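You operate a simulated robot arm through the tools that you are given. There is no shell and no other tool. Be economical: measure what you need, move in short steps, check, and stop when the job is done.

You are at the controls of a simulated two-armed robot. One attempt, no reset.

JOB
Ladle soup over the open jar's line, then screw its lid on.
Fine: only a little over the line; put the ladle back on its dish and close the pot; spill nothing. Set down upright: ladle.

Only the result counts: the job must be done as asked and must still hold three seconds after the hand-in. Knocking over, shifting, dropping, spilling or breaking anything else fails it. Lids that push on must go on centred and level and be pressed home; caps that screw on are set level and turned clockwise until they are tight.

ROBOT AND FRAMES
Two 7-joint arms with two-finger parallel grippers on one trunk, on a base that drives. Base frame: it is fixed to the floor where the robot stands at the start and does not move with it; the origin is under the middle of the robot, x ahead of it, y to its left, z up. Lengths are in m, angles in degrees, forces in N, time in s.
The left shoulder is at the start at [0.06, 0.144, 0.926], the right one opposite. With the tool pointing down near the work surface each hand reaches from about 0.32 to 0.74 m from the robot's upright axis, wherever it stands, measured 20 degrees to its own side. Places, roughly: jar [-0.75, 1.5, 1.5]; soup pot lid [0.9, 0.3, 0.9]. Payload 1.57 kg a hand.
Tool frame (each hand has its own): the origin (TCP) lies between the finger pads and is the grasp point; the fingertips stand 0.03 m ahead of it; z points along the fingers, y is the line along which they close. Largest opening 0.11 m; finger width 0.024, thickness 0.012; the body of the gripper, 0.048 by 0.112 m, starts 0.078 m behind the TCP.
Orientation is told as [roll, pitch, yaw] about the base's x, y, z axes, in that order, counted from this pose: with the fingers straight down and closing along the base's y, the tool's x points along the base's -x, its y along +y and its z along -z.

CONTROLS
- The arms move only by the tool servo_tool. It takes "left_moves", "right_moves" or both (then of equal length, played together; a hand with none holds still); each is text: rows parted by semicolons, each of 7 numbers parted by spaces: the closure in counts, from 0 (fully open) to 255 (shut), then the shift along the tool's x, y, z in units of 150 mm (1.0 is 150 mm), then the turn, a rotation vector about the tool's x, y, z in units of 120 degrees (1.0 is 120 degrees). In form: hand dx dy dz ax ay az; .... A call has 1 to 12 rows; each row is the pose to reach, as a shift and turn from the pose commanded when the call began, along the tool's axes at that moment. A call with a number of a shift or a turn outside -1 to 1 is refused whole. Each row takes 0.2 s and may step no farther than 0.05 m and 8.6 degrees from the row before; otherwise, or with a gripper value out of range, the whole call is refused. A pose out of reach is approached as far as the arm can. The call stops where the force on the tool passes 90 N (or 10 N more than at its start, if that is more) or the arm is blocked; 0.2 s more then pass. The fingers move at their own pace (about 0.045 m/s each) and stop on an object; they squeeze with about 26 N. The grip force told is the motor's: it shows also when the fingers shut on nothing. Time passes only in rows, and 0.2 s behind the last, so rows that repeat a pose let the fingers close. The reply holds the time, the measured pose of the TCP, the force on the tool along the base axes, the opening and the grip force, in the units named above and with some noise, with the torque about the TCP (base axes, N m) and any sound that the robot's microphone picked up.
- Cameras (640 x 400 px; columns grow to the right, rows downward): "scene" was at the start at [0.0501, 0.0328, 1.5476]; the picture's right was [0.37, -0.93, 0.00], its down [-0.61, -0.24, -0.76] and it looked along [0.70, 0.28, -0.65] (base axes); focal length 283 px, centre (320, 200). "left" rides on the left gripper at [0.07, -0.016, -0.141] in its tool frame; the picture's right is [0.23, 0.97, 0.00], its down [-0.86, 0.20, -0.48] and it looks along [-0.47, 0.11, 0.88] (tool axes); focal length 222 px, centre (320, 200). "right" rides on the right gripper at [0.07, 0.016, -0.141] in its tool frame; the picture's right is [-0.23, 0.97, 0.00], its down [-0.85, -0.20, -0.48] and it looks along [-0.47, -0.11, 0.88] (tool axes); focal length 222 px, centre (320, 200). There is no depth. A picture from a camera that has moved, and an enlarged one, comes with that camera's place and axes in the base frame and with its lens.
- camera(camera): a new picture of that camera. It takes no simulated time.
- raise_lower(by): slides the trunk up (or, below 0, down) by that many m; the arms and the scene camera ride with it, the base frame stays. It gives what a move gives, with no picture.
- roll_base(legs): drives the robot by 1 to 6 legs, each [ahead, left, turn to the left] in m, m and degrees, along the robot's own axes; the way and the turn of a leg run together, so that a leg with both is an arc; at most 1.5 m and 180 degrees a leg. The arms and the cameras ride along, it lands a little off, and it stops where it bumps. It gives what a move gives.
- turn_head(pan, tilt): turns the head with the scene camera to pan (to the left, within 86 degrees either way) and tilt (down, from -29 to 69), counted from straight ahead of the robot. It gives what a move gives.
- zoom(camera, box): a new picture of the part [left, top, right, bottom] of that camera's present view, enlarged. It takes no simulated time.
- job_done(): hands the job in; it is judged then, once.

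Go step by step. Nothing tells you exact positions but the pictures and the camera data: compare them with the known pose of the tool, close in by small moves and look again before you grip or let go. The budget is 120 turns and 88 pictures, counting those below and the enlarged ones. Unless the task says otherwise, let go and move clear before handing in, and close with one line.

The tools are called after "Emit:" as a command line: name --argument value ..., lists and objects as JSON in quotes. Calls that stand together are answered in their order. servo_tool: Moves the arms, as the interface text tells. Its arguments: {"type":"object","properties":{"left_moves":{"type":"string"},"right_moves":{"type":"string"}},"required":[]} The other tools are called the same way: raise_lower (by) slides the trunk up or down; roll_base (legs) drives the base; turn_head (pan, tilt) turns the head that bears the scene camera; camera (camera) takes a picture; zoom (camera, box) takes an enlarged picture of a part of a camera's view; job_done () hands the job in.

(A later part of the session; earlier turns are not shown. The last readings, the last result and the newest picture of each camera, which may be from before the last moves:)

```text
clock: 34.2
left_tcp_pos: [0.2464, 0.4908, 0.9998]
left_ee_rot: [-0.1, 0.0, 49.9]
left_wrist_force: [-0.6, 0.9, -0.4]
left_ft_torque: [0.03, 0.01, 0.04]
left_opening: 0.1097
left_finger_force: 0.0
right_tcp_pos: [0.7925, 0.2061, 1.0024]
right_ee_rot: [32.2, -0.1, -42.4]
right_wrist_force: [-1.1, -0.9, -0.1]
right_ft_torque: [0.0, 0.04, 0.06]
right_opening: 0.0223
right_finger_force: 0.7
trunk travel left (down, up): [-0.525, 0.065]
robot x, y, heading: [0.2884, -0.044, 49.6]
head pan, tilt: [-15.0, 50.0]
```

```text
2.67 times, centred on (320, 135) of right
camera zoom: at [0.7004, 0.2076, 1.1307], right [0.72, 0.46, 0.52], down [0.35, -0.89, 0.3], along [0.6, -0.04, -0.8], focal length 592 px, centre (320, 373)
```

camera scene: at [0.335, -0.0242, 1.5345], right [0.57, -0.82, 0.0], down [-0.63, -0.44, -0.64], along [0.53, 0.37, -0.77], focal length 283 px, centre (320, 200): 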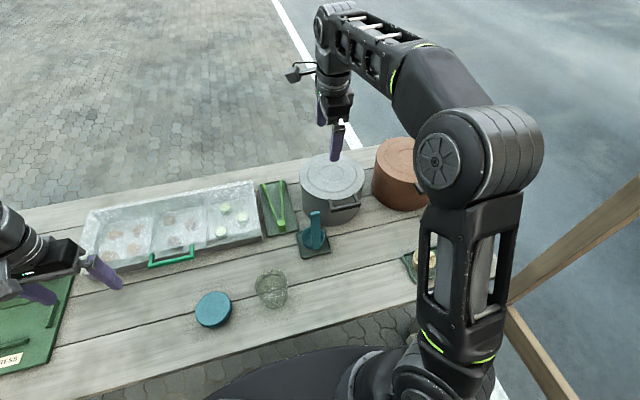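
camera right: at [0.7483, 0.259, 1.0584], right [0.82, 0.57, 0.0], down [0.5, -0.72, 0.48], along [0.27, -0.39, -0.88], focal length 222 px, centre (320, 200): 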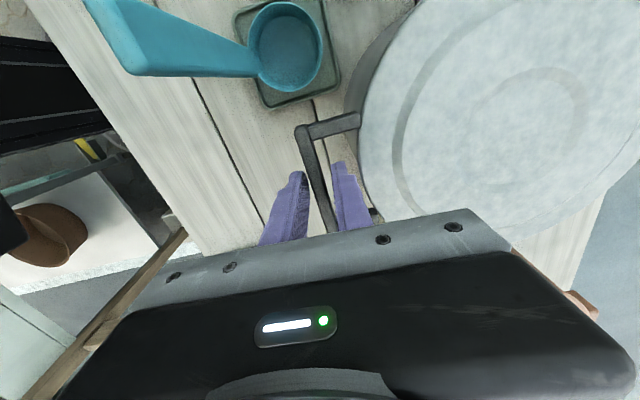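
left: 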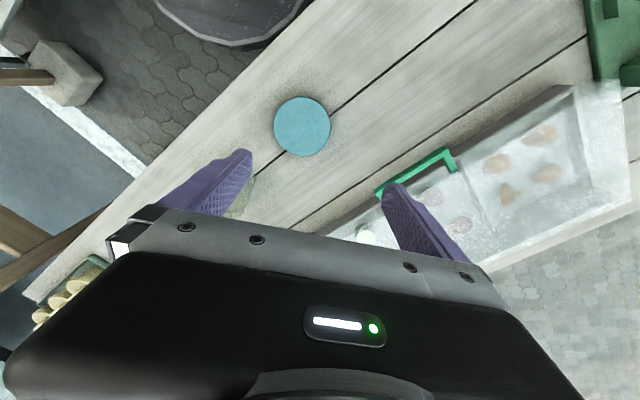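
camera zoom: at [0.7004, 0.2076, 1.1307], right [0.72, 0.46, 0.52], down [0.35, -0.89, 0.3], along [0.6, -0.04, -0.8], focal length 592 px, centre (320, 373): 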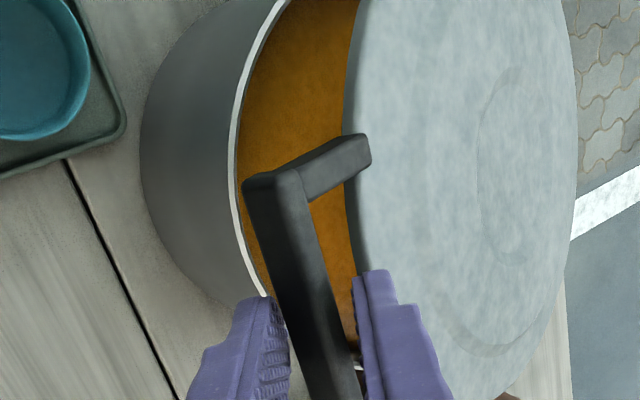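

The lid opens freely with tiny forces. I continue to about 50°.

Emit:
servo_tool --right_moves "207 0 0.056 -0.042 0 0 0; 207 0 0.113 -0.081 0 0 0; 207 0 0.173 -0.118 0 0 0; 207 0 0.234 -0.152 0 0 0; 207 0 0.296 -0.183 0 0 0; 207 0 0.36 -0.212 0 0 0; 207 0 0.424 -0.238 0 0 0; 207 0 0.49 -0.261 0 0 0; 207 0 0.557 -0.281 0 0 0; 207 0 0.625 -0.298 0 0 0; 207 0 0.693 -0.312 0 0 0; 207 0 0.762 -0.324 0 0 0"

Emit:
zoom --camera "scene" --box '[252, 65, 412, 165]'

```text
clock: 36.8
left_tcp_pos: [0.2471, 0.4917, 1.0006]
left_ee_rot: [0.0, 0.0, 49.9]
left_wrist_force: [-0.1, -0.1, 0.8]
left_ft_torque: [-0.01, 0.03, 0.0]
left_opening: 0.1098
left_finger_force: 0.1
right_tcp_pos: [0.8411, 0.2592, 1.1031]
right_ee_rot: [32.0, -0.1, -42.3]
right_wrist_force: [-0.2, -0.2, -0.6]
right_ft_torque: [-0.03, 0.01, 0.01]
right_opening: 0.0216
right_finger_force: 0.0
trunk travel left (down, up): [-0.525, 0.065]
robot x, y, heading: [0.291, -0.0474, 49.9]
head pan, tilt: [-15.0, 50.0]
```

```text
4.00 times, centred on (332, 115) of scene
camera zoom: at [0.3351, -0.0242, 1.5345], right [0.57, -0.82, 0.0], down [-0.63, -0.44, -0.64], along [0.53, 0.37, -0.77], focal length 1133 px, centre (272, 540)
```

zoom: 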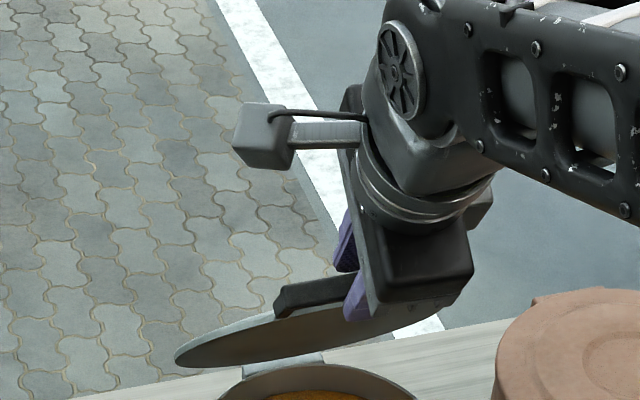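

Continuing the arc toward 75°.

Emit:
servo_tool --right_moves "207 0 0.069 -0.009 0 0 0; 207 0 0.139 -0.014 0 0 0; 207 0 0.209 -0.016 0 0 0; 207 0 0.279 -0.015 0 0 0; 207 0 0.349 -0.011 0 0 0; 207 0 0.419 -0.004 0 0 0; 207 0 0.488 0.007 0 0 0; 207 0 0.555 0.019 0 0 0; 207 0 0.623 0.036 0 0 0; 207 0 0.691 0.055 0 0 0"

Emit:
turn_head --pan -18 --tilt 38

Emit:
zoom --camera "scene" --box '[230, 60, 470, 210]'

```text
clock: 39.0
left_tcp_pos: [0.2472, 0.492, 0.9986]
left_ee_rot: [-0.1, 0.1, 50.0]
left_wrist_force: [0.2, 0.1, -0.1]
left_ft_torque: [-0.04, -0.04, -0.02]
left_opening: 0.1098
left_finger_force: 0.1
right_tcp_pos: [0.9039, 0.3272, 1.1502]
right_ee_rot: [32.2, 0.0, -42.4]
right_wrist_force: [0.3, 0.3, -0.7]
right_ft_torque: [-0.02, 0.02, -0.02]
right_opening: 0.0211
right_finger_force: 0.2
trunk travel left (down, up): [-0.525, 0.065]
robot x, y, heading: [0.2906, -0.0463, 49.9]
head pan, tilt: [-15.0, 50.0]
```

```text
clock: 39.7
left_tcp_pos: [0.2479, 0.4909, 0.9995]
left_ee_rot: [0.0, 0.0, 49.9]
left_wrist_force: [-0.3, 0.0, 0.0]
left_ft_torque: [-0.02, -0.02, -0.01]
left_opening: 0.1099
left_finger_force: 0.0
right_tcp_pos: [0.9026, 0.3264, 1.1502]
right_ee_rot: [32.1, 0.1, -42.5]
right_wrist_force: [-1.1, -0.8, 0.3]
right_ft_torque: [0.0, 0.03, -0.04]
right_opening: 0.0211
right_finger_force: 0.4
trunk travel left (down, up): [-0.525, 0.065]
robot x, y, heading: [0.2876, -0.045, 49.9]
head pan, tilt: [-18.0, 38.0]
```

```text
2.67 times, centred on (350, 135) of scene
camera zoom: at [0.3451, -0.0227, 1.5516], right [0.53, -0.85, 0.0], down [-0.52, -0.33, -0.79], along [0.67, 0.42, -0.62], focal length 755 px, centre (240, 373)
```

zoom: 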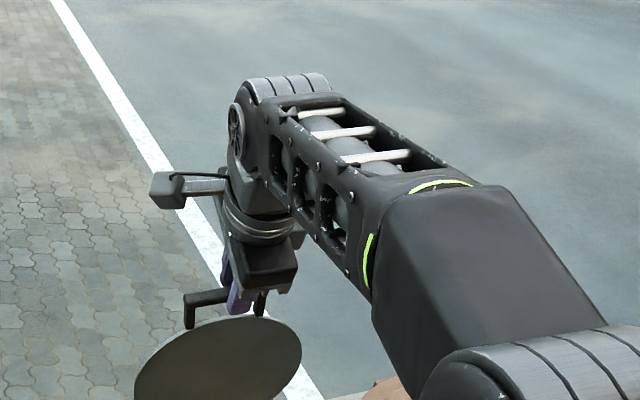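

The lid is near 75°, and the arm still reaches. On to 95°.

Emit:
servo_tool --right_moves "207 0 0.065 0.022 0 0 0; 207 0 0.131 0.046 0 0 0; 207 0 0.195 0.074 0 0 0; 207 0 0.259 0.104 0 0 0; 207 0 0.32 0.138 0 0 0; 207 0 0.38 0.173 0 0 0; 207 0 0.438 0.212 0 0 0; 207 0 0.495 0.252 0 0 0; 207 0 0.55 0.295 0 0 0; 207 0 0.603 0.341 0 0 0"

Emit:
zoom --camera "scene" --box '[230, 60, 470, 210]'

```text
clock: 41.9
left_tcp_pos: [0.2462, 0.4904, 0.9995]
left_ee_rot: [0.1, -0.1, 50.0]
left_wrist_force: [-0.1, 0.8, 0.0]
left_ft_torque: [-0.03, -0.01, 0.03]
left_opening: 0.1101
left_finger_force: 0.0
right_tcp_pos: [0.9619, 0.3931, 1.1563]
right_ee_rot: [32.1, 0.1, -42.4]
right_wrist_force: [0.5, -0.3, 0.5]
right_ft_torque: [-0.02, -0.01, 0.05]
right_opening: 0.0206
right_finger_force: 0.3
right hand out of reach, approached as far as the arm can: row 9, 10
trunk travel left (down, up): [-0.525, 0.065]
robot x, y, heading: [0.293, -0.048, 49.9]
head pan, tilt: [-18.0, 38.0]
```

```text
2.67 times, centred on (350, 135) of scene
camera zoom: at [0.345, -0.0228, 1.5517], right [0.53, -0.85, 0.0], down [-0.52, -0.33, -0.79], along [0.67, 0.42, -0.62], focal length 755 px, centre (240, 373)
```

zoom: 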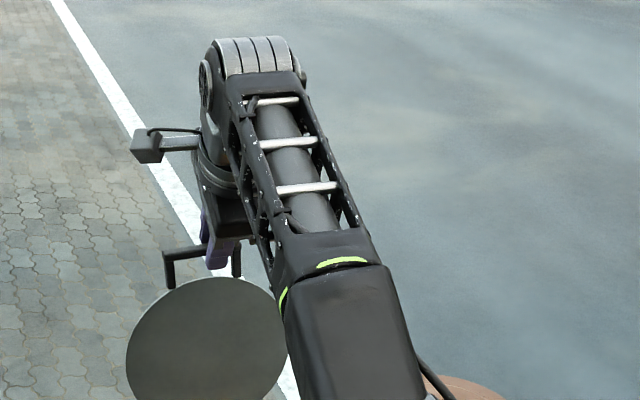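

The lid is slightly past vertical. I open the fingers a little, with the outer finger still as a stop, to see if it stays.

Emit:
servo_tool --right_moves "180 0 0 0 0 0 0; 150 0 0 0 0 0 0; 150 0 0 0 0 0 0; 150 0 0 0 0 0 0; 150 0 0 0 0 0 0"

Emit:
zoom --camera "right" --box '[200, 60, 440, 210]'

```text
clock: 43.1
left_tcp_pos: [0.2464, 0.491, 1.0001]
left_ee_rot: [0.0, -0.1, 49.9]
left_wrist_force: [0.4, 0.6, 1.0]
left_ft_torque: [0.02, -0.02, 0.01]
left_opening: 0.11
left_finger_force: 0.1
right_tcp_pos: [0.9628, 0.3931, 1.1554]
right_ee_rot: [32.1, 0.0, -42.5]
right_wrist_force: [-1.1, 0.9, 0.6]
right_ft_torque: [0.03, -0.01, 0.02]
right_opening: 0.0453
right_finger_force: 0.1
trunk travel left (down, up): [-0.525, 0.065]
robot x, y, heading: [0.2892, -0.0469, 49.8]
head pan, tilt: [-18.0, 38.0]
```

```text
2.67 times, centred on (320, 135) of right
camera zoom: at [0.8695, 0.3931, 1.2849], right [0.72, 0.46, 0.52], down [0.35, -0.89, 0.3], along [0.6, -0.04, -0.8], focal length 592 px, centre (320, 373)
```

zoom: 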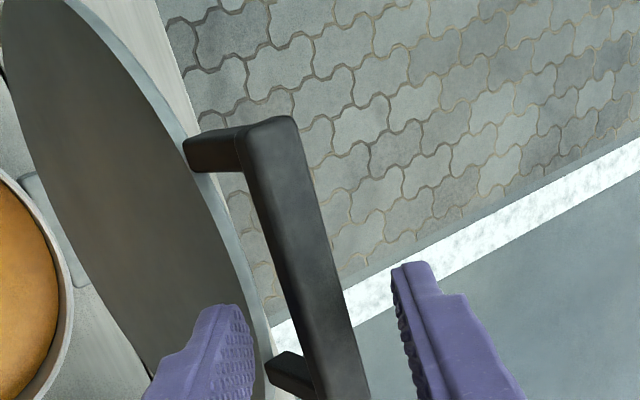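

The lid stays open on its own. I back the hand out along the finger direction.

Emit:
servo_tool --right_moves "130 0 0 -0.1 0 0 0; 130 0 0 -0.2 0 0 0; 130 0 0 -0.3 0 0 0; 130 0 0 -0.4 0 0 0; 130 0 -0.17 -0.51 0 0 0; 130 0 -0.34 -0.61 0 0 0; 130 0 -0.51 -0.72 0.05 0 0; 130 0 -0.68 -0.82 0.1 0 0; 130 0 -0.68 -0.82 0.1 0 0"

Emit:
turn_head --pan -12 --tilt 48

Emit:
camera --camera "scene"

```text
clock: 45.1
left_tcp_pos: [0.2481, 0.4925, 0.9996]
left_ee_rot: [0.1, -0.1, 49.8]
left_wrist_force: [1.0, -0.2, -0.4]
left_ft_torque: [0.01, 0.02, -0.01]
left_opening: 0.11
left_finger_force: 0.0
right_tcp_pos: [0.8583, 0.2799, 1.2066]
right_ee_rot: [20.0, 0.1, -42.4]
right_wrist_force: [-0.2, -1.1, -0.3]
right_ft_torque: [0.04, 0.03, -0.04]
right_opening: 0.0539
right_finger_force: 0.1
trunk travel left (down, up): [-0.525, 0.065]
robot x, y, heading: [0.2865, -0.0478, 49.8]
head pan, tilt: [-18.0, 38.0]
```

```text
clock: 45.8
left_tcp_pos: [0.2471, 0.4919, 0.9995]
left_ee_rot: [0.0, 0.1, 49.9]
left_wrist_force: [-0.6, 0.3, 0.1]
left_ft_torque: [-0.03, 0.03, 0.0]
left_opening: 0.1101
left_finger_force: 0.1
right_tcp_pos: [0.8577, 0.28, 1.2054]
right_ee_rot: [20.1, -0.1, -42.4]
right_wrist_force: [0.8, 0.3, 0.2]
right_ft_torque: [-0.01, -0.02, -0.02]
right_opening: 0.054
right_finger_force: 0.1
trunk travel left (down, up): [-0.525, 0.065]
robot x, y, heading: [0.2919, -0.0503, 50.0]
head pan, tilt: [-12.0, 48.0]
```

```text
48 pictures are left
camera scene: at [0.3341, -0.0199, 1.5373], right [0.61, -0.79, 0.0], down [-0.59, -0.46, -0.67], along [0.53, 0.41, -0.74], focal length 283 px, centre (320, 200)
```

scene: 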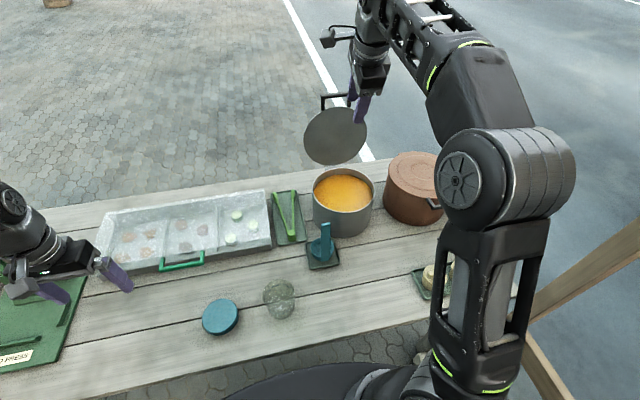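

The pot is open. I zoom on the pot, ladle and jar to measure them.

Emit:
zoom --camera "scene" --box '[290, 160, 386, 220]'

Emit:
zoom --camera "scene" --box '[254, 215, 350, 275]'

Emit:
zoom --camera "scene" --box '[194, 270, 314, 345]'

```text
6.67 times, centred on (338, 190) of scene
camera zoom: at [0.3341, -0.0199, 1.5373], right [0.61, -0.79, 0.0], down [-0.59, -0.46, -0.67], along [0.53, 0.41, -0.74], focal length 1888 px, centre (200, 267)
```

zoom: 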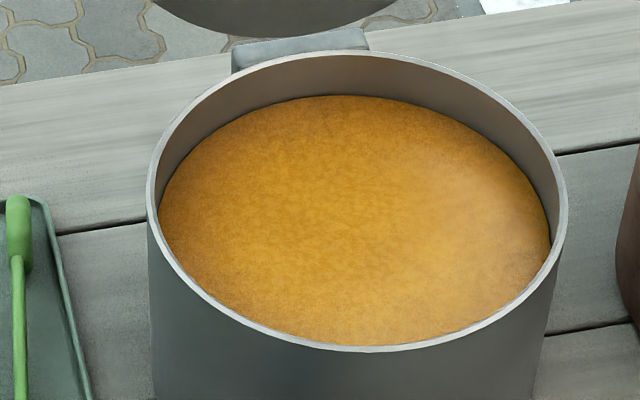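

```text
6.67 times, centred on (302, 245) of scene
camera zoom: at [0.3341, -0.0199, 1.5373], right [0.61, -0.79, 0.0], down [-0.59, -0.46, -0.67], along [0.53, 0.41, -0.74], focal length 1888 px, centre (440, -100)
```

zoom: 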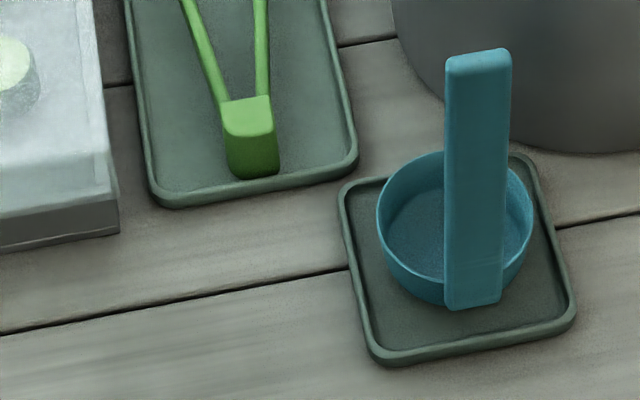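

```text
5.33 times, centred on (254, 308) of scene
camera zoom: at [0.3341, -0.0199, 1.5373], right [0.61, -0.79, 0.0], down [-0.59, -0.46, -0.67], along [0.53, 0.41, -0.74], focal length 1510 px, centre (672, -373)
```

zoom: 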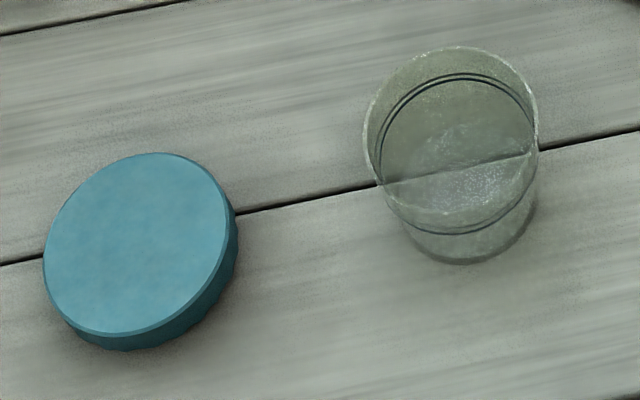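

Ladle handle is near [0.703, 0.245], top at z≈0.94, flat face toward me; cup on the far side. I bring the right hand above it.

Emit:
servo_tool --right_moves "150 0.073 -0.154 0.119 0.033 0 0; 150 0.146 -0.308 0.237 0.067 0 0; 150 0.218 -0.461 0.356 0.1 0 0; 150 0.291 -0.615 0.474 0.133 0 0; 150 0.364 -0.769 0.593 0.167 0 0; 150 0.364 -0.769 0.593 0.167 0 0"

Emit:
servo_tool --right_moves "150 0.08 -0.115 0.18 0 0 -0.008; 150 0.16 -0.23 0.36 0 0 -0.0167; 150 0.243 -0.347 0.55 0 0 -0.0167; 150 0.243 -0.347 0.55 0 0 -0.0167"

Emit:
zoom --camera "right" --box '[200, 60, 440, 210]'

```text
clock: 47.2
left_tcp_pos: [0.246, 0.4917, 0.9991]
left_ee_rot: [-0.1, 0.1, 49.9]
left_wrist_force: [-0.1, -0.5, -0.8]
left_ft_torque: [0.0, 0.01, 0.02]
left_opening: 0.1099
left_finger_force: 0.0
right_tcp_pos: [0.7657, 0.2583, 1.0818]
right_ee_rot: [0.0, 0.0, -42.5]
right_wrist_force: [0.6, 1.1, 0.7]
right_ft_torque: [0.0, -0.02, -0.02]
right_opening: 0.0454
right_finger_force: 0.2
trunk travel left (down, up): [-0.525, 0.065]
robot x, y, heading: [0.29, -0.0471, 50.2]
head pan, tilt: [-12.0, 48.0]
```

```text
clock: 48.2
left_tcp_pos: [0.2468, 0.4905, 1.0005]
left_ee_rot: [0.1, 0.0, 49.9]
left_wrist_force: [-0.3, -0.9, 0.5]
left_ft_torque: [0.01, -0.03, -0.02]
left_opening: 0.11
left_finger_force: 0.1
right_tcp_pos: [0.7027, 0.2452, 0.9991]
right_ee_rot: [0.0, 0.1, -40.4]
right_wrist_force: [0.1, 0.4, 0.5]
right_ft_torque: [0.03, -0.01, 0.0]
right_opening: 0.0454
right_finger_force: 0.0
trunk travel left (down, up): [-0.525, 0.065]
robot x, y, heading: [0.2899, -0.044, 50.2]
head pan, tilt: [-12.0, 48.0]
```

```text
2.67 times, centred on (320, 135) of right
camera zoom: at [0.6618, 0.3023, 1.1414], right [0.8, 0.59, 0.0], down [0.52, -0.71, 0.48], along [0.28, -0.38, -0.88], focal length 592 px, centre (320, 373)
```

zoom: 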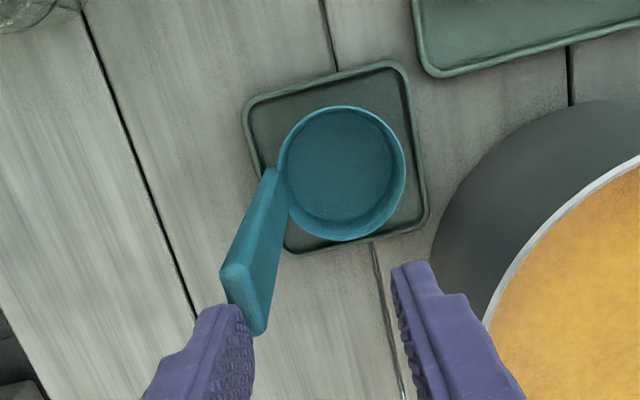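

Triangulating again: the handle is at about [0.685, 0.235] with top z≈0.97 (table ≈0.775). I raise slightly, centre over the handle and look.

Emit:
servo_tool --right_moves "150 0 0 -0.1 0 0 0; 150 0.048 -0.129 -0.1 0 0 0; 150 0.048 -0.129 -0.1 0 0 0"

Emit:
zoom --camera "right" --box '[200, 60, 440, 210]'

```text
clock: 49.0
left_tcp_pos: [0.2474, 0.4912, 0.9994]
left_ee_rot: [0.0, 0.0, 49.8]
left_wrist_force: [-0.6, 0.8, -0.4]
left_ft_torque: [0.02, -0.02, -0.01]
left_opening: 0.11
left_finger_force: 0.0
right_tcp_pos: [0.6862, 0.2365, 1.0151]
right_ee_rot: [0.0, 0.0, -40.4]
right_wrist_force: [-0.8, 0.6, -0.2]
right_ft_torque: [-0.02, 0.02, 0.03]
right_opening: 0.0454
right_finger_force: 0.1
trunk travel left (down, up): [-0.525, 0.065]
robot x, y, heading: [0.2921, -0.0481, 49.7]
head pan, tilt: [-12.0, 48.0]
```

```text
2.67 times, centred on (320, 135) of right
camera zoom: at [0.6445, 0.2926, 1.1571], right [0.8, 0.59, 0.0], down [0.52, -0.71, 0.48], along [0.28, -0.39, -0.88], focal length 592 px, centre (320, 373)
```

zoom: 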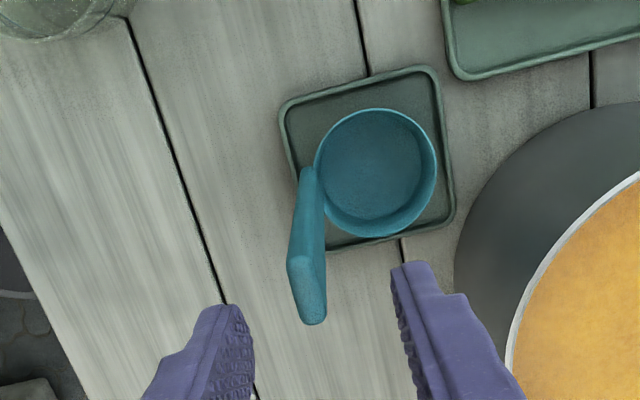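

Nearly centred; I shift 5 mm, lower onto the handle's top part and close.

Emit:
servo_tool --right_moves "150 0 -0.036 0 0 0 0; 150 0 -0.036 0.15 0 0 0; 150 0 -0.036 0.3 0 0 0; 150 0 -0.036 0.46 0 0 0; 180 0 -0.036 0.46 0 0 0; 210 0 -0.036 0.46 0 0 0; 255 0 -0.036 0.46 0 0 0; 255 0 -0.036 0.46 0 0 0; 255 0 -0.036 0.46 0 0 0; 255 0 -0.036 0.46 0 0 0"

Emit:
zoom --camera "scene" --box '[254, 175, 386, 257]'

```text
clock: 51.2
left_tcp_pos: [0.2465, 0.4918, 0.9995]
left_ee_rot: [0.0, 0.0, 49.9]
left_wrist_force: [0.2, 0.0, -1.0]
left_ft_torque: [-0.02, -0.01, 0.03]
left_opening: 0.1102
left_finger_force: 0.1
right_tcp_pos: [0.6826, 0.2327, 0.9459]
right_ee_rot: [-0.1, 0.0, -40.4]
right_wrist_force: [-0.1, -0.7, 0.8]
right_ft_torque: [-0.04, 0.06, 0.01]
right_opening: 0.0098
right_finger_force: 26.2
trunk travel left (down, up): [-0.525, 0.065]
robot x, y, heading: [0.2902, -0.0447, 49.8]
head pan, tilt: [-12.0, 48.0]
```

```text
4.85 times, centred on (320, 216) of scene
camera zoom: at [0.3341, -0.0198, 1.5372], right [0.61, -0.79, 0.0], down [-0.59, -0.46, -0.67], along [0.53, 0.41, -0.74], focal length 1373 px, centre (320, 122)
```

zoom: 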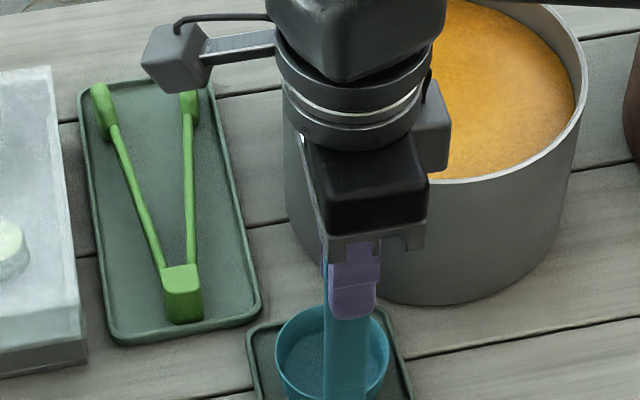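

The ladle is held. I lift it and carry it over the pot.

Emit:
servo_tool --right_moves "255 0 0 -0.1 0 0 0; 255 0 0 -0.28 0 0 0; 255 0 0 -0.46 0 0 0; 255 0 0 -0.64 0 0 0; 255 0 0 -0.82 0 0 0; 255 0 0 -1 0 0 0; 255 0 0 -1 0 0 0"

Emit:
servo_tool --right_moves "255 -0.104 0.15 -0.03 0 0 0; 255 -0.207 0.3 -0.06 0 0 0; 255 -0.311 0.46 -0.06 0 0 0; 255 -0.415 0.61 -0.06 0 0 0; 255 -0.518 0.76 -0.06 0 0 0; 255 -0.622 0.915 -0.06 0 0 0; 255 -0.622 0.915 -0.06 0 0 0"

Emit:
camera --camera "right"

Emit:
zoom --camera "scene" --box '[240, 70, 432, 190]'

```text
clock: 52.8
left_tcp_pos: [0.2471, 0.4919, 0.9998]
left_ee_rot: [0.0, 0.0, 49.8]
left_wrist_force: [-0.4, 0.4, -0.5]
left_ft_torque: [0.01, 0.02, 0.0]
left_opening: 0.11
left_finger_force: 0.0
right_tcp_pos: [0.6828, 0.2335, 1.0955]
right_ee_rot: [0.0, -0.1, -40.4]
right_wrist_force: [-0.2, -0.4, -0.8]
right_ft_torque: [-0.03, 0.02, -0.01]
right_opening: 0.0098
right_finger_force: 25.7
trunk travel left (down, up): [-0.525, 0.065]
robot x, y, heading: [0.2912, -0.0468, 50.0]
head pan, tilt: [-12.0, 48.0]
```

```text
clock: 54.4
left_tcp_pos: [0.2482, 0.4924, 0.9985]
left_ee_rot: [0.0, 0.1, 49.9]
left_wrist_force: [-0.5, 0.3, -0.2]
left_ft_torque: [-0.01, -0.06, -0.04]
left_opening: 0.1098
left_finger_force: 0.0
right_tcp_pos: [0.8201, 0.2389, 1.0907]
right_ee_rot: [1.4, -0.3, -40.8]
right_wrist_force: [-0.6, 0.2, -1.2]
right_ft_torque: [-0.07, -0.01, 0.03]
right_opening: 0.01
right_finger_force: 25.7
right hand out of reach, approached as far as the arm can: row 2, 3, 4, 5, 6, 7
trunk travel left (down, up): [-0.525, 0.065]
robot x, y, heading: [0.2889, -0.0504, 50.1]
head pan, tilt: [-12.0, 48.0]
```

```text
41 pictures are left
camera right: at [0.7755, 0.2924, 1.2334], right [0.81, 0.59, 0.03], down [0.51, -0.72, 0.48], along [0.3, -0.37, -0.88], focal length 222 px, centre (320, 200)
```

right: 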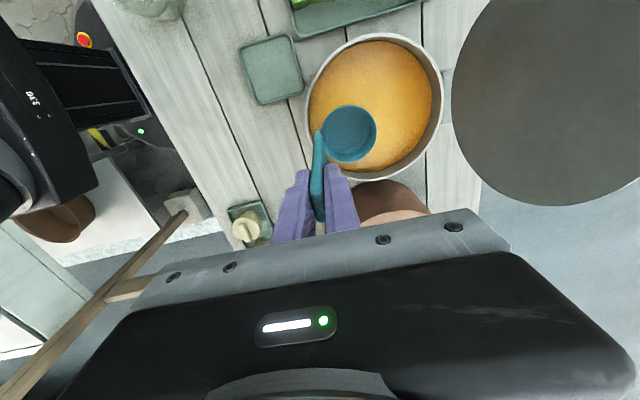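

```text
3.33 times, centred on (336, 130) of scene
camera zoom: at [0.3334, -0.0201, 1.5373], right [0.61, -0.79, 0.0], down [-0.59, -0.46, -0.67], along [0.53, 0.41, -0.74], focal length 944 px, centre (267, 433)
```

zoom: 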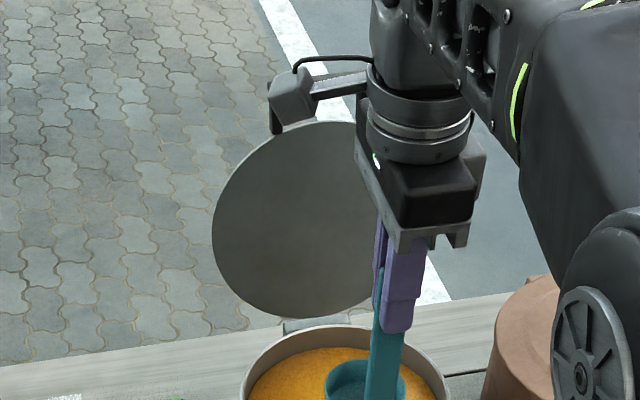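

Full reach is limited at this height; lowering helps. I dip the cup down into the soup near the pot's middle.

Emit:
servo_tool --right_moves "255 0.01 0.1 0.15 0.006 0 0; 255 0.022 0.21 0.305 0.012 0 0; 255 0.022 0.21 0.38 0.012 0 0; 255 0.022 0.21 0.45 0.012 0 0; 255 0.022 0.21 0.52 0.012 0 0; 255 0.022 0.21 0.58 0.012 0 0; 255 0.022 0.21 0.62 0.012 0 0; 255 0.022 0.21 0.66 0.012 0 0; 255 0.022 0.21 0.66 0.012 0 0"

Emit:
zoom --camera "right" --box '[240, 30, 480, 180]'

Emit:
zoom --camera "scene" --box '[272, 125, 400, 205]'

```text
clock: 56.4
left_tcp_pos: [0.2466, 0.4919, 1.0016]
left_ee_rot: [0.1, 0.0, 49.9]
left_wrist_force: [-0.1, -0.4, 0.4]
left_ft_torque: [-0.02, -0.01, 0.02]
left_opening: 0.1098
left_finger_force: 0.1
right_tcp_pos: [0.8375, 0.2637, 0.9903]
right_ee_rot: [-1.4, 0.1, -40.4]
right_wrist_force: [0.3, -0.2, -2.6]
right_ft_torque: [-0.05, 0.06, 0.03]
right_opening: 0.0099
right_finger_force: 26.1
right hand out of reach, approached as far as the arm can: row 1
trunk travel left (down, up): [-0.525, 0.065]
robot x, y, heading: [0.2897, -0.0452, 50.2]
head pan, tilt: [-12.0, 48.0]
```

```text
2.67 times, centred on (360, 105) of right
camera zoom: at [0.7977, 0.3236, 1.1322], right [0.8, 0.59, -0.03], down [0.53, -0.7, 0.48], along [0.27, -0.4, -0.87], focal length 592 px, centre (213, 453)
```

zoom: 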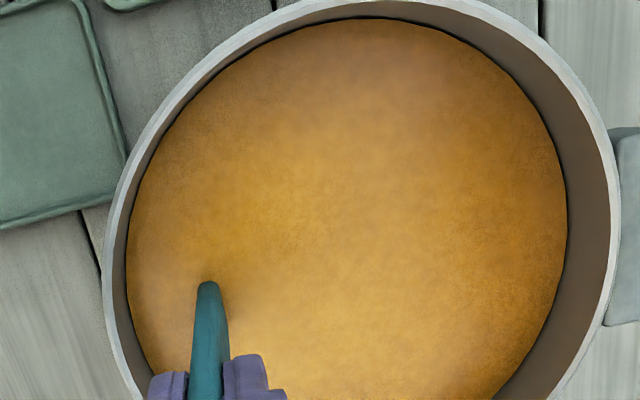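

```text
5.00 times, centred on (336, 165) of scene
camera zoom: at [0.3343, -0.0197, 1.5372], right [0.61, -0.79, 0.0], down [-0.59, -0.46, -0.67], along [0.53, 0.41, -0.74], focal length 1416 px, centre (240, 375)
```

zoom: 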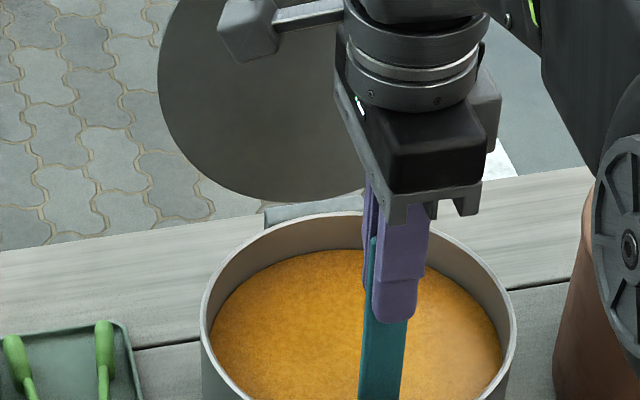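

The cup is submerged. I level it and lift slowly, drawing back a bit as it rises, and check the fill.

Emit:
servo_tool --right_moves "255 0 0 0 -0.012 0 0; 255 0 0 -0.07 -0.012 0 0; 255 0 0 -0.14 -0.012 0 0; 255 0 0 -0.21 -0.012 0 0; 255 0 0 -0.28 -0.012 0 0; 255 0 -0.03 -0.35 -0.012 0 0; 255 0 -0.06 -0.42 -0.012 0 0; 255 0 -0.1 -0.49 -0.012 0 0; 255 0 -0.15 -0.56 -0.012 0 0; 255 0 -0.2 -0.62 -0.012 0 0; 255 0 -0.2 -0.67 -0.012 0 0; 255 0 -0.2 -0.67 -0.012 0 0"

Emit:
zoom --camera "right" --box '[240, 60, 480, 210]'

```text
clock: 59.0
left_tcp_pos: [0.2474, 0.4915, 1.0005]
left_ee_rot: [0.0, 0.0, 49.9]
left_wrist_force: [-0.2, -0.5, 0.2]
left_ft_torque: [-0.01, 0.05, 0.0]
left_opening: 0.1099
left_finger_force: 0.1
right_tcp_pos: [0.8271, 0.2525, 1.0694]
right_ee_rot: [0.1, 0.0, -40.4]
right_wrist_force: [-0.1, -0.4, -3.0]
right_ft_torque: [-0.05, 0.05, 0.02]
right_opening: 0.0097
right_finger_force: 26.4
right hand out of reach, approached as far as the arm can: row 9, 10, 11, 12
trunk travel left (down, up): [-0.525, 0.065]
robot x, y, heading: [0.2898, -0.0457, 49.6]
head pan, tilt: [-12.0, 48.0]
```

```text
2.67 times, centred on (360, 135) of right
camera zoom: at [0.784, 0.3078, 1.2124], right [0.8, 0.59, 0.0], down [0.52, -0.71, 0.48], along [0.29, -0.38, -0.88], focal length 592 px, centre (213, 373)
```

zoom: 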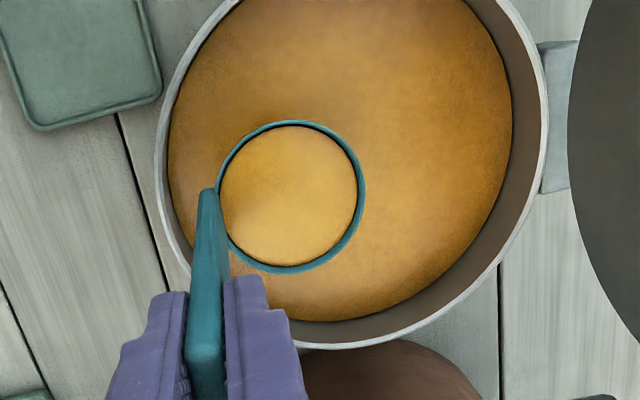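

The cup is about full (≈2.1 N of soup). I raise the trunk by 0.05 to clear the rim straight up.

Emit:
raise_lower --by 0.05

```text
clock: 60.0
left_tcp_pos: [0.247, 0.4923, 1.0486]
left_ee_rot: [0.1, 0.0, 49.8]
left_wrist_force: [-0.5, -0.3, 0.9]
left_ft_torque: [0.0, 0.0, -0.01]
left_opening: 0.1102
left_finger_force: 0.1
right_tcp_pos: [0.8255, 0.2524, 1.121]
right_ee_rot: [0.0, 0.0, -40.4]
right_wrist_force: [1.4, -0.6, -2.4]
right_ft_torque: [-0.03, 0.06, -0.01]
right_opening: 0.0097
right_finger_force: 25.9
trunk travel left (down, up): [-0.575, 0.015]
robot x, y, heading: [0.2879, -0.0505, 50.1]
head pan, tilt: [-12.0, 48.0]
```

The ladle is clear of the rim. For pouring at the jar I need more room, so I back the base 0.12 m gently with the ladle level.

Emit:
roll_base --legs '[[-0.12, 0, 0]]'

Emit:
camera --camera "right"

Emit:
camera --camera "scene"

```text
clock: 61.2
left_tcp_pos: [0.1686, 0.3984, 1.0504]
left_ee_rot: [0.0, -0.1, 49.9]
left_wrist_force: [-0.2, 0.0, 1.0]
left_ft_torque: [0.05, -0.05, 0.03]
left_opening: 0.1101
left_finger_force: 0.1
right_tcp_pos: [0.7478, 0.1591, 1.1217]
right_ee_rot: [0.0, -0.1, -40.4]
right_wrist_force: [-0.6, -0.6, -1.9]
right_ft_torque: [0.01, 0.01, -0.02]
right_opening: 0.0096
right_finger_force: 26.1
trunk travel left (down, up): [-0.575, 0.015]
robot x, y, heading: [0.2119, -0.1403, 50.1]
head pan, tilt: [-12.0, 48.0]
```

```text
36 pictures are left
camera right: at [0.7061, 0.215, 1.2632], right [0.8, 0.59, 0.0], down [0.52, -0.71, 0.48], along [0.29, -0.38, -0.88], focal length 222 px, centre (320, 200)
```

right: 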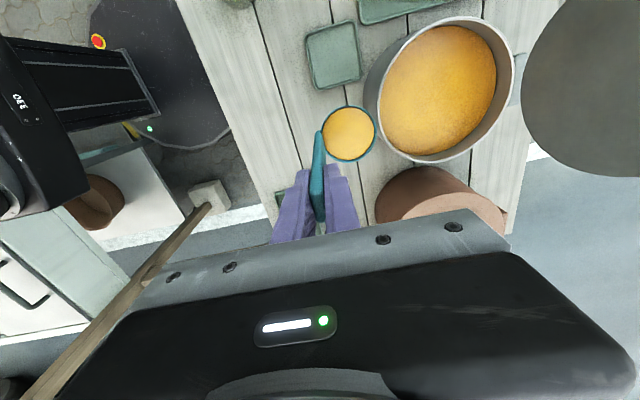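

```text
35 pictures are left
camera scene: at [0.256, -0.1128, 1.5873], right [0.61, -0.79, 0.0], down [-0.59, -0.46, -0.67], along [0.53, 0.41, -0.74], focal length 283 px, centre (320, 200)
```

scene: 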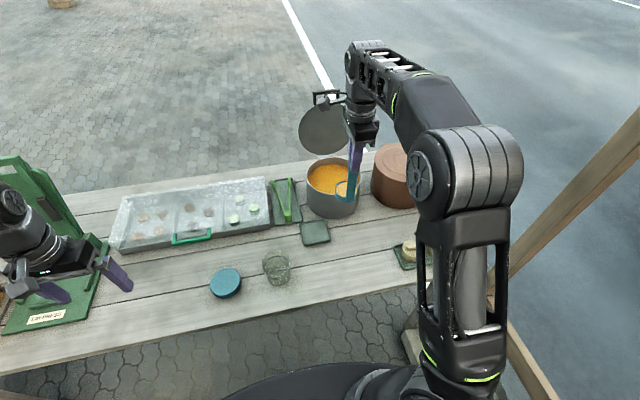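

No spill seen. I measure the jar exactly before the pour.

Emit:
zoom --camera "scene" --box '[252, 240, 308, 292]'

```text
7.69 times, centred on (280, 266) of scene
camera zoom: at [0.256, -0.1128, 1.5873], right [0.61, -0.79, 0.0], down [-0.59, -0.46, -0.67], along [0.53, 0.41, -0.74], focal length 2178 px, centre (628, -308)
```

zoom: 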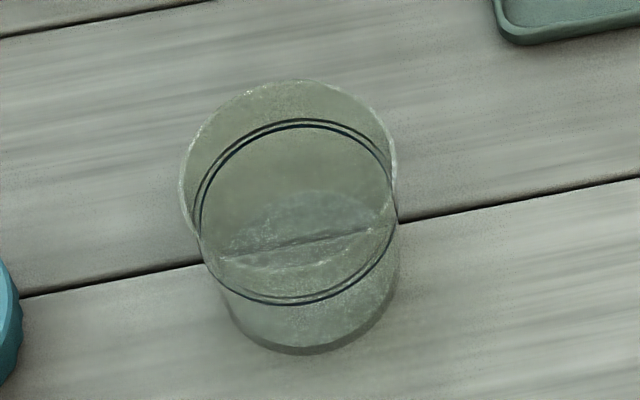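

Jar centre ≈[0.504, 0.243], rim z≈0.865, fill line ≈0.83; one full cup should be about the line. I carry the ladle smoothly toward the jar.

Emit:
servo_tool --right_moves "255 0.03 -0.014 0 0 0 0; 255 0.1 -0.047 0 0 0 0; 255 0.19 -0.09 0 0 0 0; 255 0.29 -0.137 0 0 0 0; 255 0.39 -0.184 0 0 0 0; 255 0.49 -0.231 0 0 0 0; 255 0.59 -0.278 0 0 0 0; 255 0.69 -0.325 0 0 0 0; 255 0.79 -0.373 0 0 0 0; 255 0.87 -0.41 0 0 0 0; 255 0.92 -0.434 0 0 0 0; 255 0.94 -0.44 0 0 0 0"

Emit:
servo_tool --right_moves "255 0.03 -0.014 0.01 0 0 0; 255 0.1 -0.047 0.04 0 0 0; 255 0.19 -0.09 0.08 0 0 0; 255 0.29 -0.137 0.12 0 0 0; 255 0.39 -0.184 0.165 0 0 0; 255 0.49 -0.231 0.21 0 0 0; 255 0.59 -0.278 0.255 0 0 0; 255 0.69 -0.325 0.3 0 0 0; 255 0.79 -0.373 0.34 0 0 0; 255 0.88 -0.41 0.375 0 0 0; 255 0.94 -0.434 0.4 0 0 0; 255 0.96 -0.44 0.41 0 0 0"

Emit:
camera --camera "right"

Emit:
zoom --camera "scene" --box '[200, 180, 360, 300]'

```text
clock: 63.8
left_tcp_pos: [0.1699, 0.3996, 1.0485]
left_ee_rot: [0.0, 0.0, 49.9]
left_wrist_force: [-0.2, -0.2, 0.5]
left_ft_torque: [0.0, 0.01, 0.01]
left_opening: 0.11
left_finger_force: 0.2
right_tcp_pos: [0.5992, 0.2012, 1.1204]
right_ee_rot: [0.2, 0.0, -40.4]
right_wrist_force: [0.0, 0.6, -2.6]
right_ft_torque: [-0.07, 0.03, 0.0]
right_opening: 0.0097
right_finger_force: 25.5
trunk travel left (down, up): [-0.575, 0.015]
robot x, y, heading: [0.2103, -0.1388, 49.7]
head pan, tilt: [-12.0, 48.0]
```

```text
clock: 66.4
left_tcp_pos: [0.1706, 0.4, 1.0492]
left_ee_rot: [0.0, -0.1, 50.0]
left_wrist_force: [-0.3, -0.3, -0.9]
left_ft_torque: [0.0, -0.01, 0.0]
left_opening: 0.1101
left_finger_force: 0.1
right_tcp_pos: [0.446, 0.2444, 1.0573]
right_ee_rot: [0.1, 0.1, -40.5]
right_wrist_force: [-0.2, 0.3, -2.5]
right_ft_torque: [-0.03, 0.04, 0.02]
right_opening: 0.0099
right_finger_force: 26.0
trunk travel left (down, up): [-0.575, 0.015]
robot x, y, heading: [0.2145, -0.1376, 50.1]
head pan, tilt: [-12.0, 48.0]
```

```text
33 pictures are left
camera right: at [0.4046, 0.301, 1.2], right [0.8, 0.59, 0.0], down [0.52, -0.71, 0.48], along [0.29, -0.38, -0.88], focal length 222 px, centre (320, 200)
```

right: 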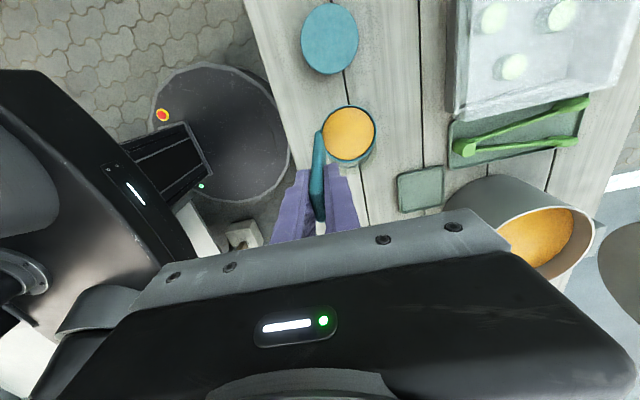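

```text
3.33 times, centred on (280, 240) of scene
camera zoom: at [0.2571, -0.1112, 1.5872], right [0.61, -0.79, 0.0], down [-0.59, -0.46, -0.67], along [0.53, 0.41, -0.74], focal length 944 px, centre (453, 67)
```

zoom: 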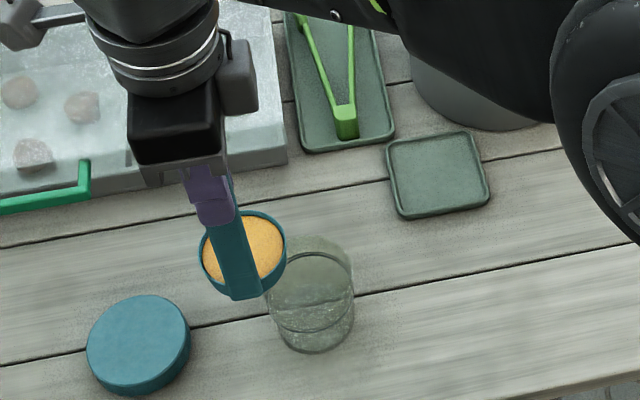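

The right lip of the cup is over the jar's middle. I tilt slowly to 25° around that lip and look.

Emit:
servo_tool --right_moves "255 -0.036 -0 -0.01 0 0.0208 0; 255 -0.073 0 -0.018 0 0.0417 0; 255 -0.111 0 -0.025 0 0.0625 0; 255 -0.149 0 -0.03 0 0.0833 0; 255 -0.187 0 -0.033 0 0.1042 0; 255 -0.225 0 -0.035 0 0.125 0; 255 -0.262 0 -0.036 0 0.1458 0; 255 -0.3 0 -0.035 0 0.1667 0; 255 -0.338 0 -0.031 0 0.1875 0; 255 -0.375 0 -0.026 0 0.2083 0; 255 -0.375 0 -0.026 0 0.2083 0"

Emit:
zoom --camera "scene" --box '[200, 180, 360, 300]'

```text
clock: 68.8
left_tcp_pos: [0.1694, 0.4004, 1.0502]
left_ee_rot: [-0.1, -0.1, 50.0]
left_wrist_force: [0.2, -0.8, 0.4]
left_ft_torque: [-0.02, -0.02, 0.02]
left_opening: 0.1099
left_finger_force: 0.2
right_tcp_pos: [0.4897, 0.2093, 1.0634]
right_ee_rot: [0.0, 25.0, -40.3]
right_wrist_force: [0.3, -0.5, -1.9]
right_ft_torque: [-0.16, -0.09, 0.0]
right_opening: 0.0097
right_finger_force: 25.5
trunk travel left (down, up): [-0.575, 0.015]
robot x, y, heading: [0.2132, -0.1406, 49.9]
head pan, tilt: [-12.0, 48.0]
```

```text
3.33 times, centred on (280, 240) of scene
camera zoom: at [0.2569, -0.1111, 1.5872], right [0.61, -0.79, 0.0], down [-0.59, -0.46, -0.67], along [0.53, 0.41, -0.74], focal length 944 px, centre (453, 67)
```

zoom: 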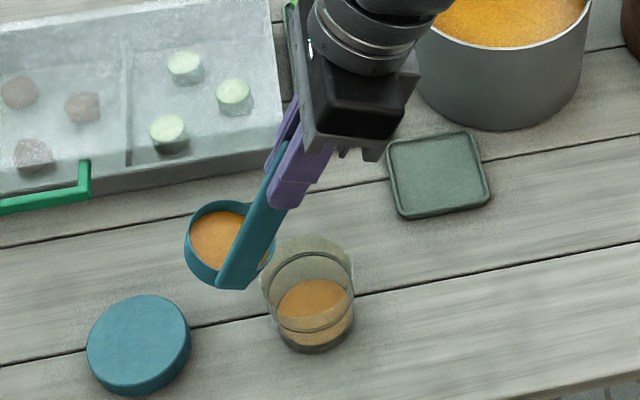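

Soup is going into the jar cleanly. I continue to 45°.

Emit:
servo_tool --right_moves "255 -0.036 0 -0.01 0 0.0208 0; 255 -0.073 0 -0.018 0 0.0417 0; 255 -0.111 0 -0.025 0 0.0625 0; 255 -0.149 0 -0.03 0 0.0833 0; 255 -0.187 0 -0.033 0 0.1042 0; 255 -0.225 0 -0.035 0 0.125 0; 255 -0.262 0 -0.036 0 0.1458 0; 255 -0.3 0 -0.035 0 0.1667 0; 255 -0.3 0 -0.035 0 0.1667 0"

Emit:
zoom --camera "scene" --box '[220, 210, 340, 300]'

```text
clock: 70.8
left_tcp_pos: [0.1695, 0.4012, 1.0496]
left_ee_rot: [0.0, 0.0, 49.9]
left_wrist_force: [-0.9, -0.1, -0.5]
left_ft_torque: [0.0, 0.01, -0.02]
left_opening: 0.1101
left_finger_force: 0.0
right_tcp_pos: [0.5219, 0.1792, 1.048]
right_ee_rot: [0.1, 45.1, -40.3]
right_wrist_force: [-0.4, 0.4, -2.1]
right_ft_torque: [-0.16, -0.15, 0.01]
right_opening: 0.0097
right_finger_force: 25.7
trunk travel left (down, up): [-0.575, 0.015]
robot x, y, heading: [0.2104, -0.1352, 49.6]
head pan, tilt: [-12.0, 48.0]
```

```text
4.44 times, centred on (280, 255) of scene
camera zoom: at [0.2569, -0.1112, 1.5873], right [0.61, -0.79, 0.0], down [-0.59, -0.46, -0.67], along [0.53, 0.41, -0.74], focal length 1258 px, centre (498, -44)
```

zoom: 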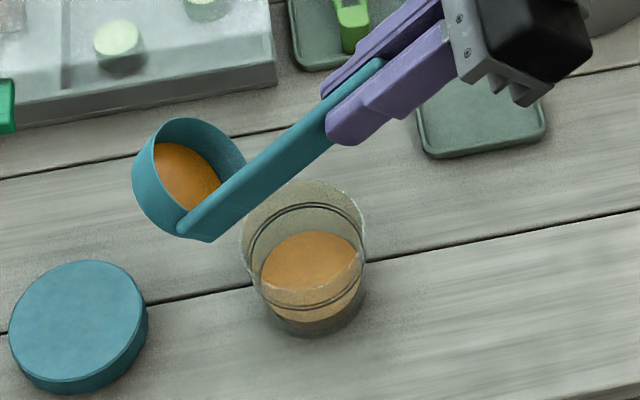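

Level is about half way to the line. I pour the rest (to 85°).

Emit:
servo_tool --right_moves "255 -0.036 0 -0.01 0 0.0208 0; 255 -0.073 0 -0.018 0 0.0417 0; 255 -0.111 0 -0.025 0 0.0625 0; 255 -0.149 0 -0.03 0 0.0833 0; 255 -0.187 0 -0.033 0 0.1042 0; 255 -0.225 0 -0.035 0 0.125 0; 255 -0.3 0 -0.035 0 0.1667 0; 255 -0.375 0 -0.026 0 0.2083 0; 255 -0.45 0 -0.012 0 0.25 0; 255 -0.523 0 0.009 0 0.2917 0; 255 -0.594 0 0.036 0 0.333 0; 255 -0.594 0 0.036 0 0.333 0"

Emit:
zoom --camera "scene" --box '[220, 210, 340, 300]'

```text
clock: 73.4
left_tcp_pos: [0.1696, 0.4019, 1.0494]
left_ee_rot: [-0.1, -0.2, 49.7]
left_wrist_force: [0.7, 0.1, -0.3]
left_ft_torque: [0.02, -0.03, -0.01]
left_opening: 0.1098
left_finger_force: 0.0
right_tcp_pos: [0.5678, 0.141, 0.9827]
right_ee_rot: [1.2, 85.0, -39.3]
right_wrist_force: [-0.8, -0.4, -1.6]
right_ft_torque: [-0.17, -0.13, 0.02]
right_opening: 0.0097
right_finger_force: 26.1
trunk travel left (down, up): [-0.575, 0.015]
robot x, y, heading: [0.2147, -0.1394, 49.8]
head pan, tilt: [-12.0, 48.0]
```

```text
4.44 times, centred on (280, 255) of scene
camera zoom: at [0.2567, -0.1113, 1.5873], right [0.61, -0.79, 0.0], down [-0.59, -0.46, -0.67], along [0.53, 0.41, -0.74], focal length 1258 px, centre (498, -44)
```

zoom: 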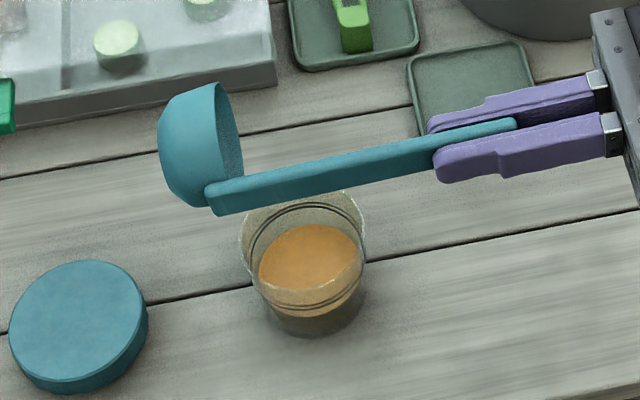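

The cup is emptied. I rotate it back up around the same lip.

Emit:
servo_tool --right_moves "255 0.113 0 0.043 0 -0.0667 0; 255 0.221 0 0.1 0 -0.1333 0; 255 0.317 0 0.172 0 -0.2 0; 255 0.404 0 0.257 0 -0.2667 0; 255 0.478 0 0.353 0 -0.3333 0; 255 0.538 0 0.459 0 -0.4 0; 255 0.582 0 0.572 0 -0.4667 0; 255 0.61 0 0.69 0 -0.5333 0; 255 0.622 0 0.81 0 -0.6 0; 255 0.617 0 0.931 0 -0.6667 0; 255 0.617 0 0.931 0 -0.6667 0"

Emit:
zoom --camera "scene" --box '[252, 240, 308, 292]'

```text
clock: 75.8
left_tcp_pos: [0.1698, 0.3989, 1.0492]
left_ee_rot: [0.0, 0.0, 49.9]
left_wrist_force: [0.6, -0.3, -0.2]
left_ft_torque: [0.01, 0.0, -0.01]
left_opening: 0.1099
left_finger_force: 0.1
right_tcp_pos: [0.4559, 0.2351, 1.061]
right_ee_rot: [0.2, 4.9, -40.5]
right_wrist_force: [0.2, 0.3, -1.9]
right_ft_torque: [-0.05, 0.02, 0.01]
right_opening: 0.0096
right_finger_force: 26.0
trunk travel left (down, up): [-0.575, 0.015]
robot x, y, heading: [0.2144, -0.1369, 49.7]
head pan, tilt: [-12.0, 48.0]
```

```text
7.69 times, centred on (280, 266) of scene
camera zoom: at [0.2577, -0.112, 1.5873], right [0.61, -0.79, 0.0], down [-0.59, -0.46, -0.67], along [0.53, 0.41, -0.74], focal length 2178 px, centre (628, -308)
```

zoom: 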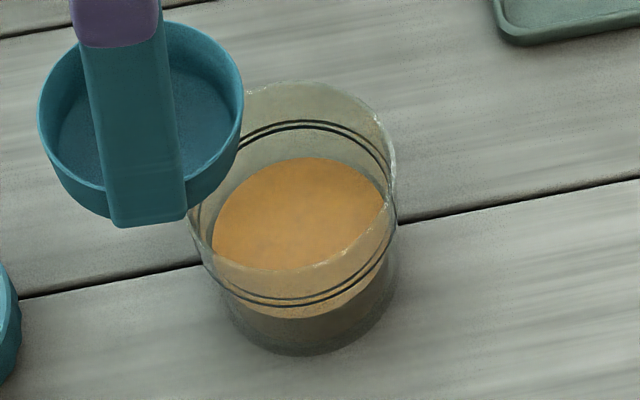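

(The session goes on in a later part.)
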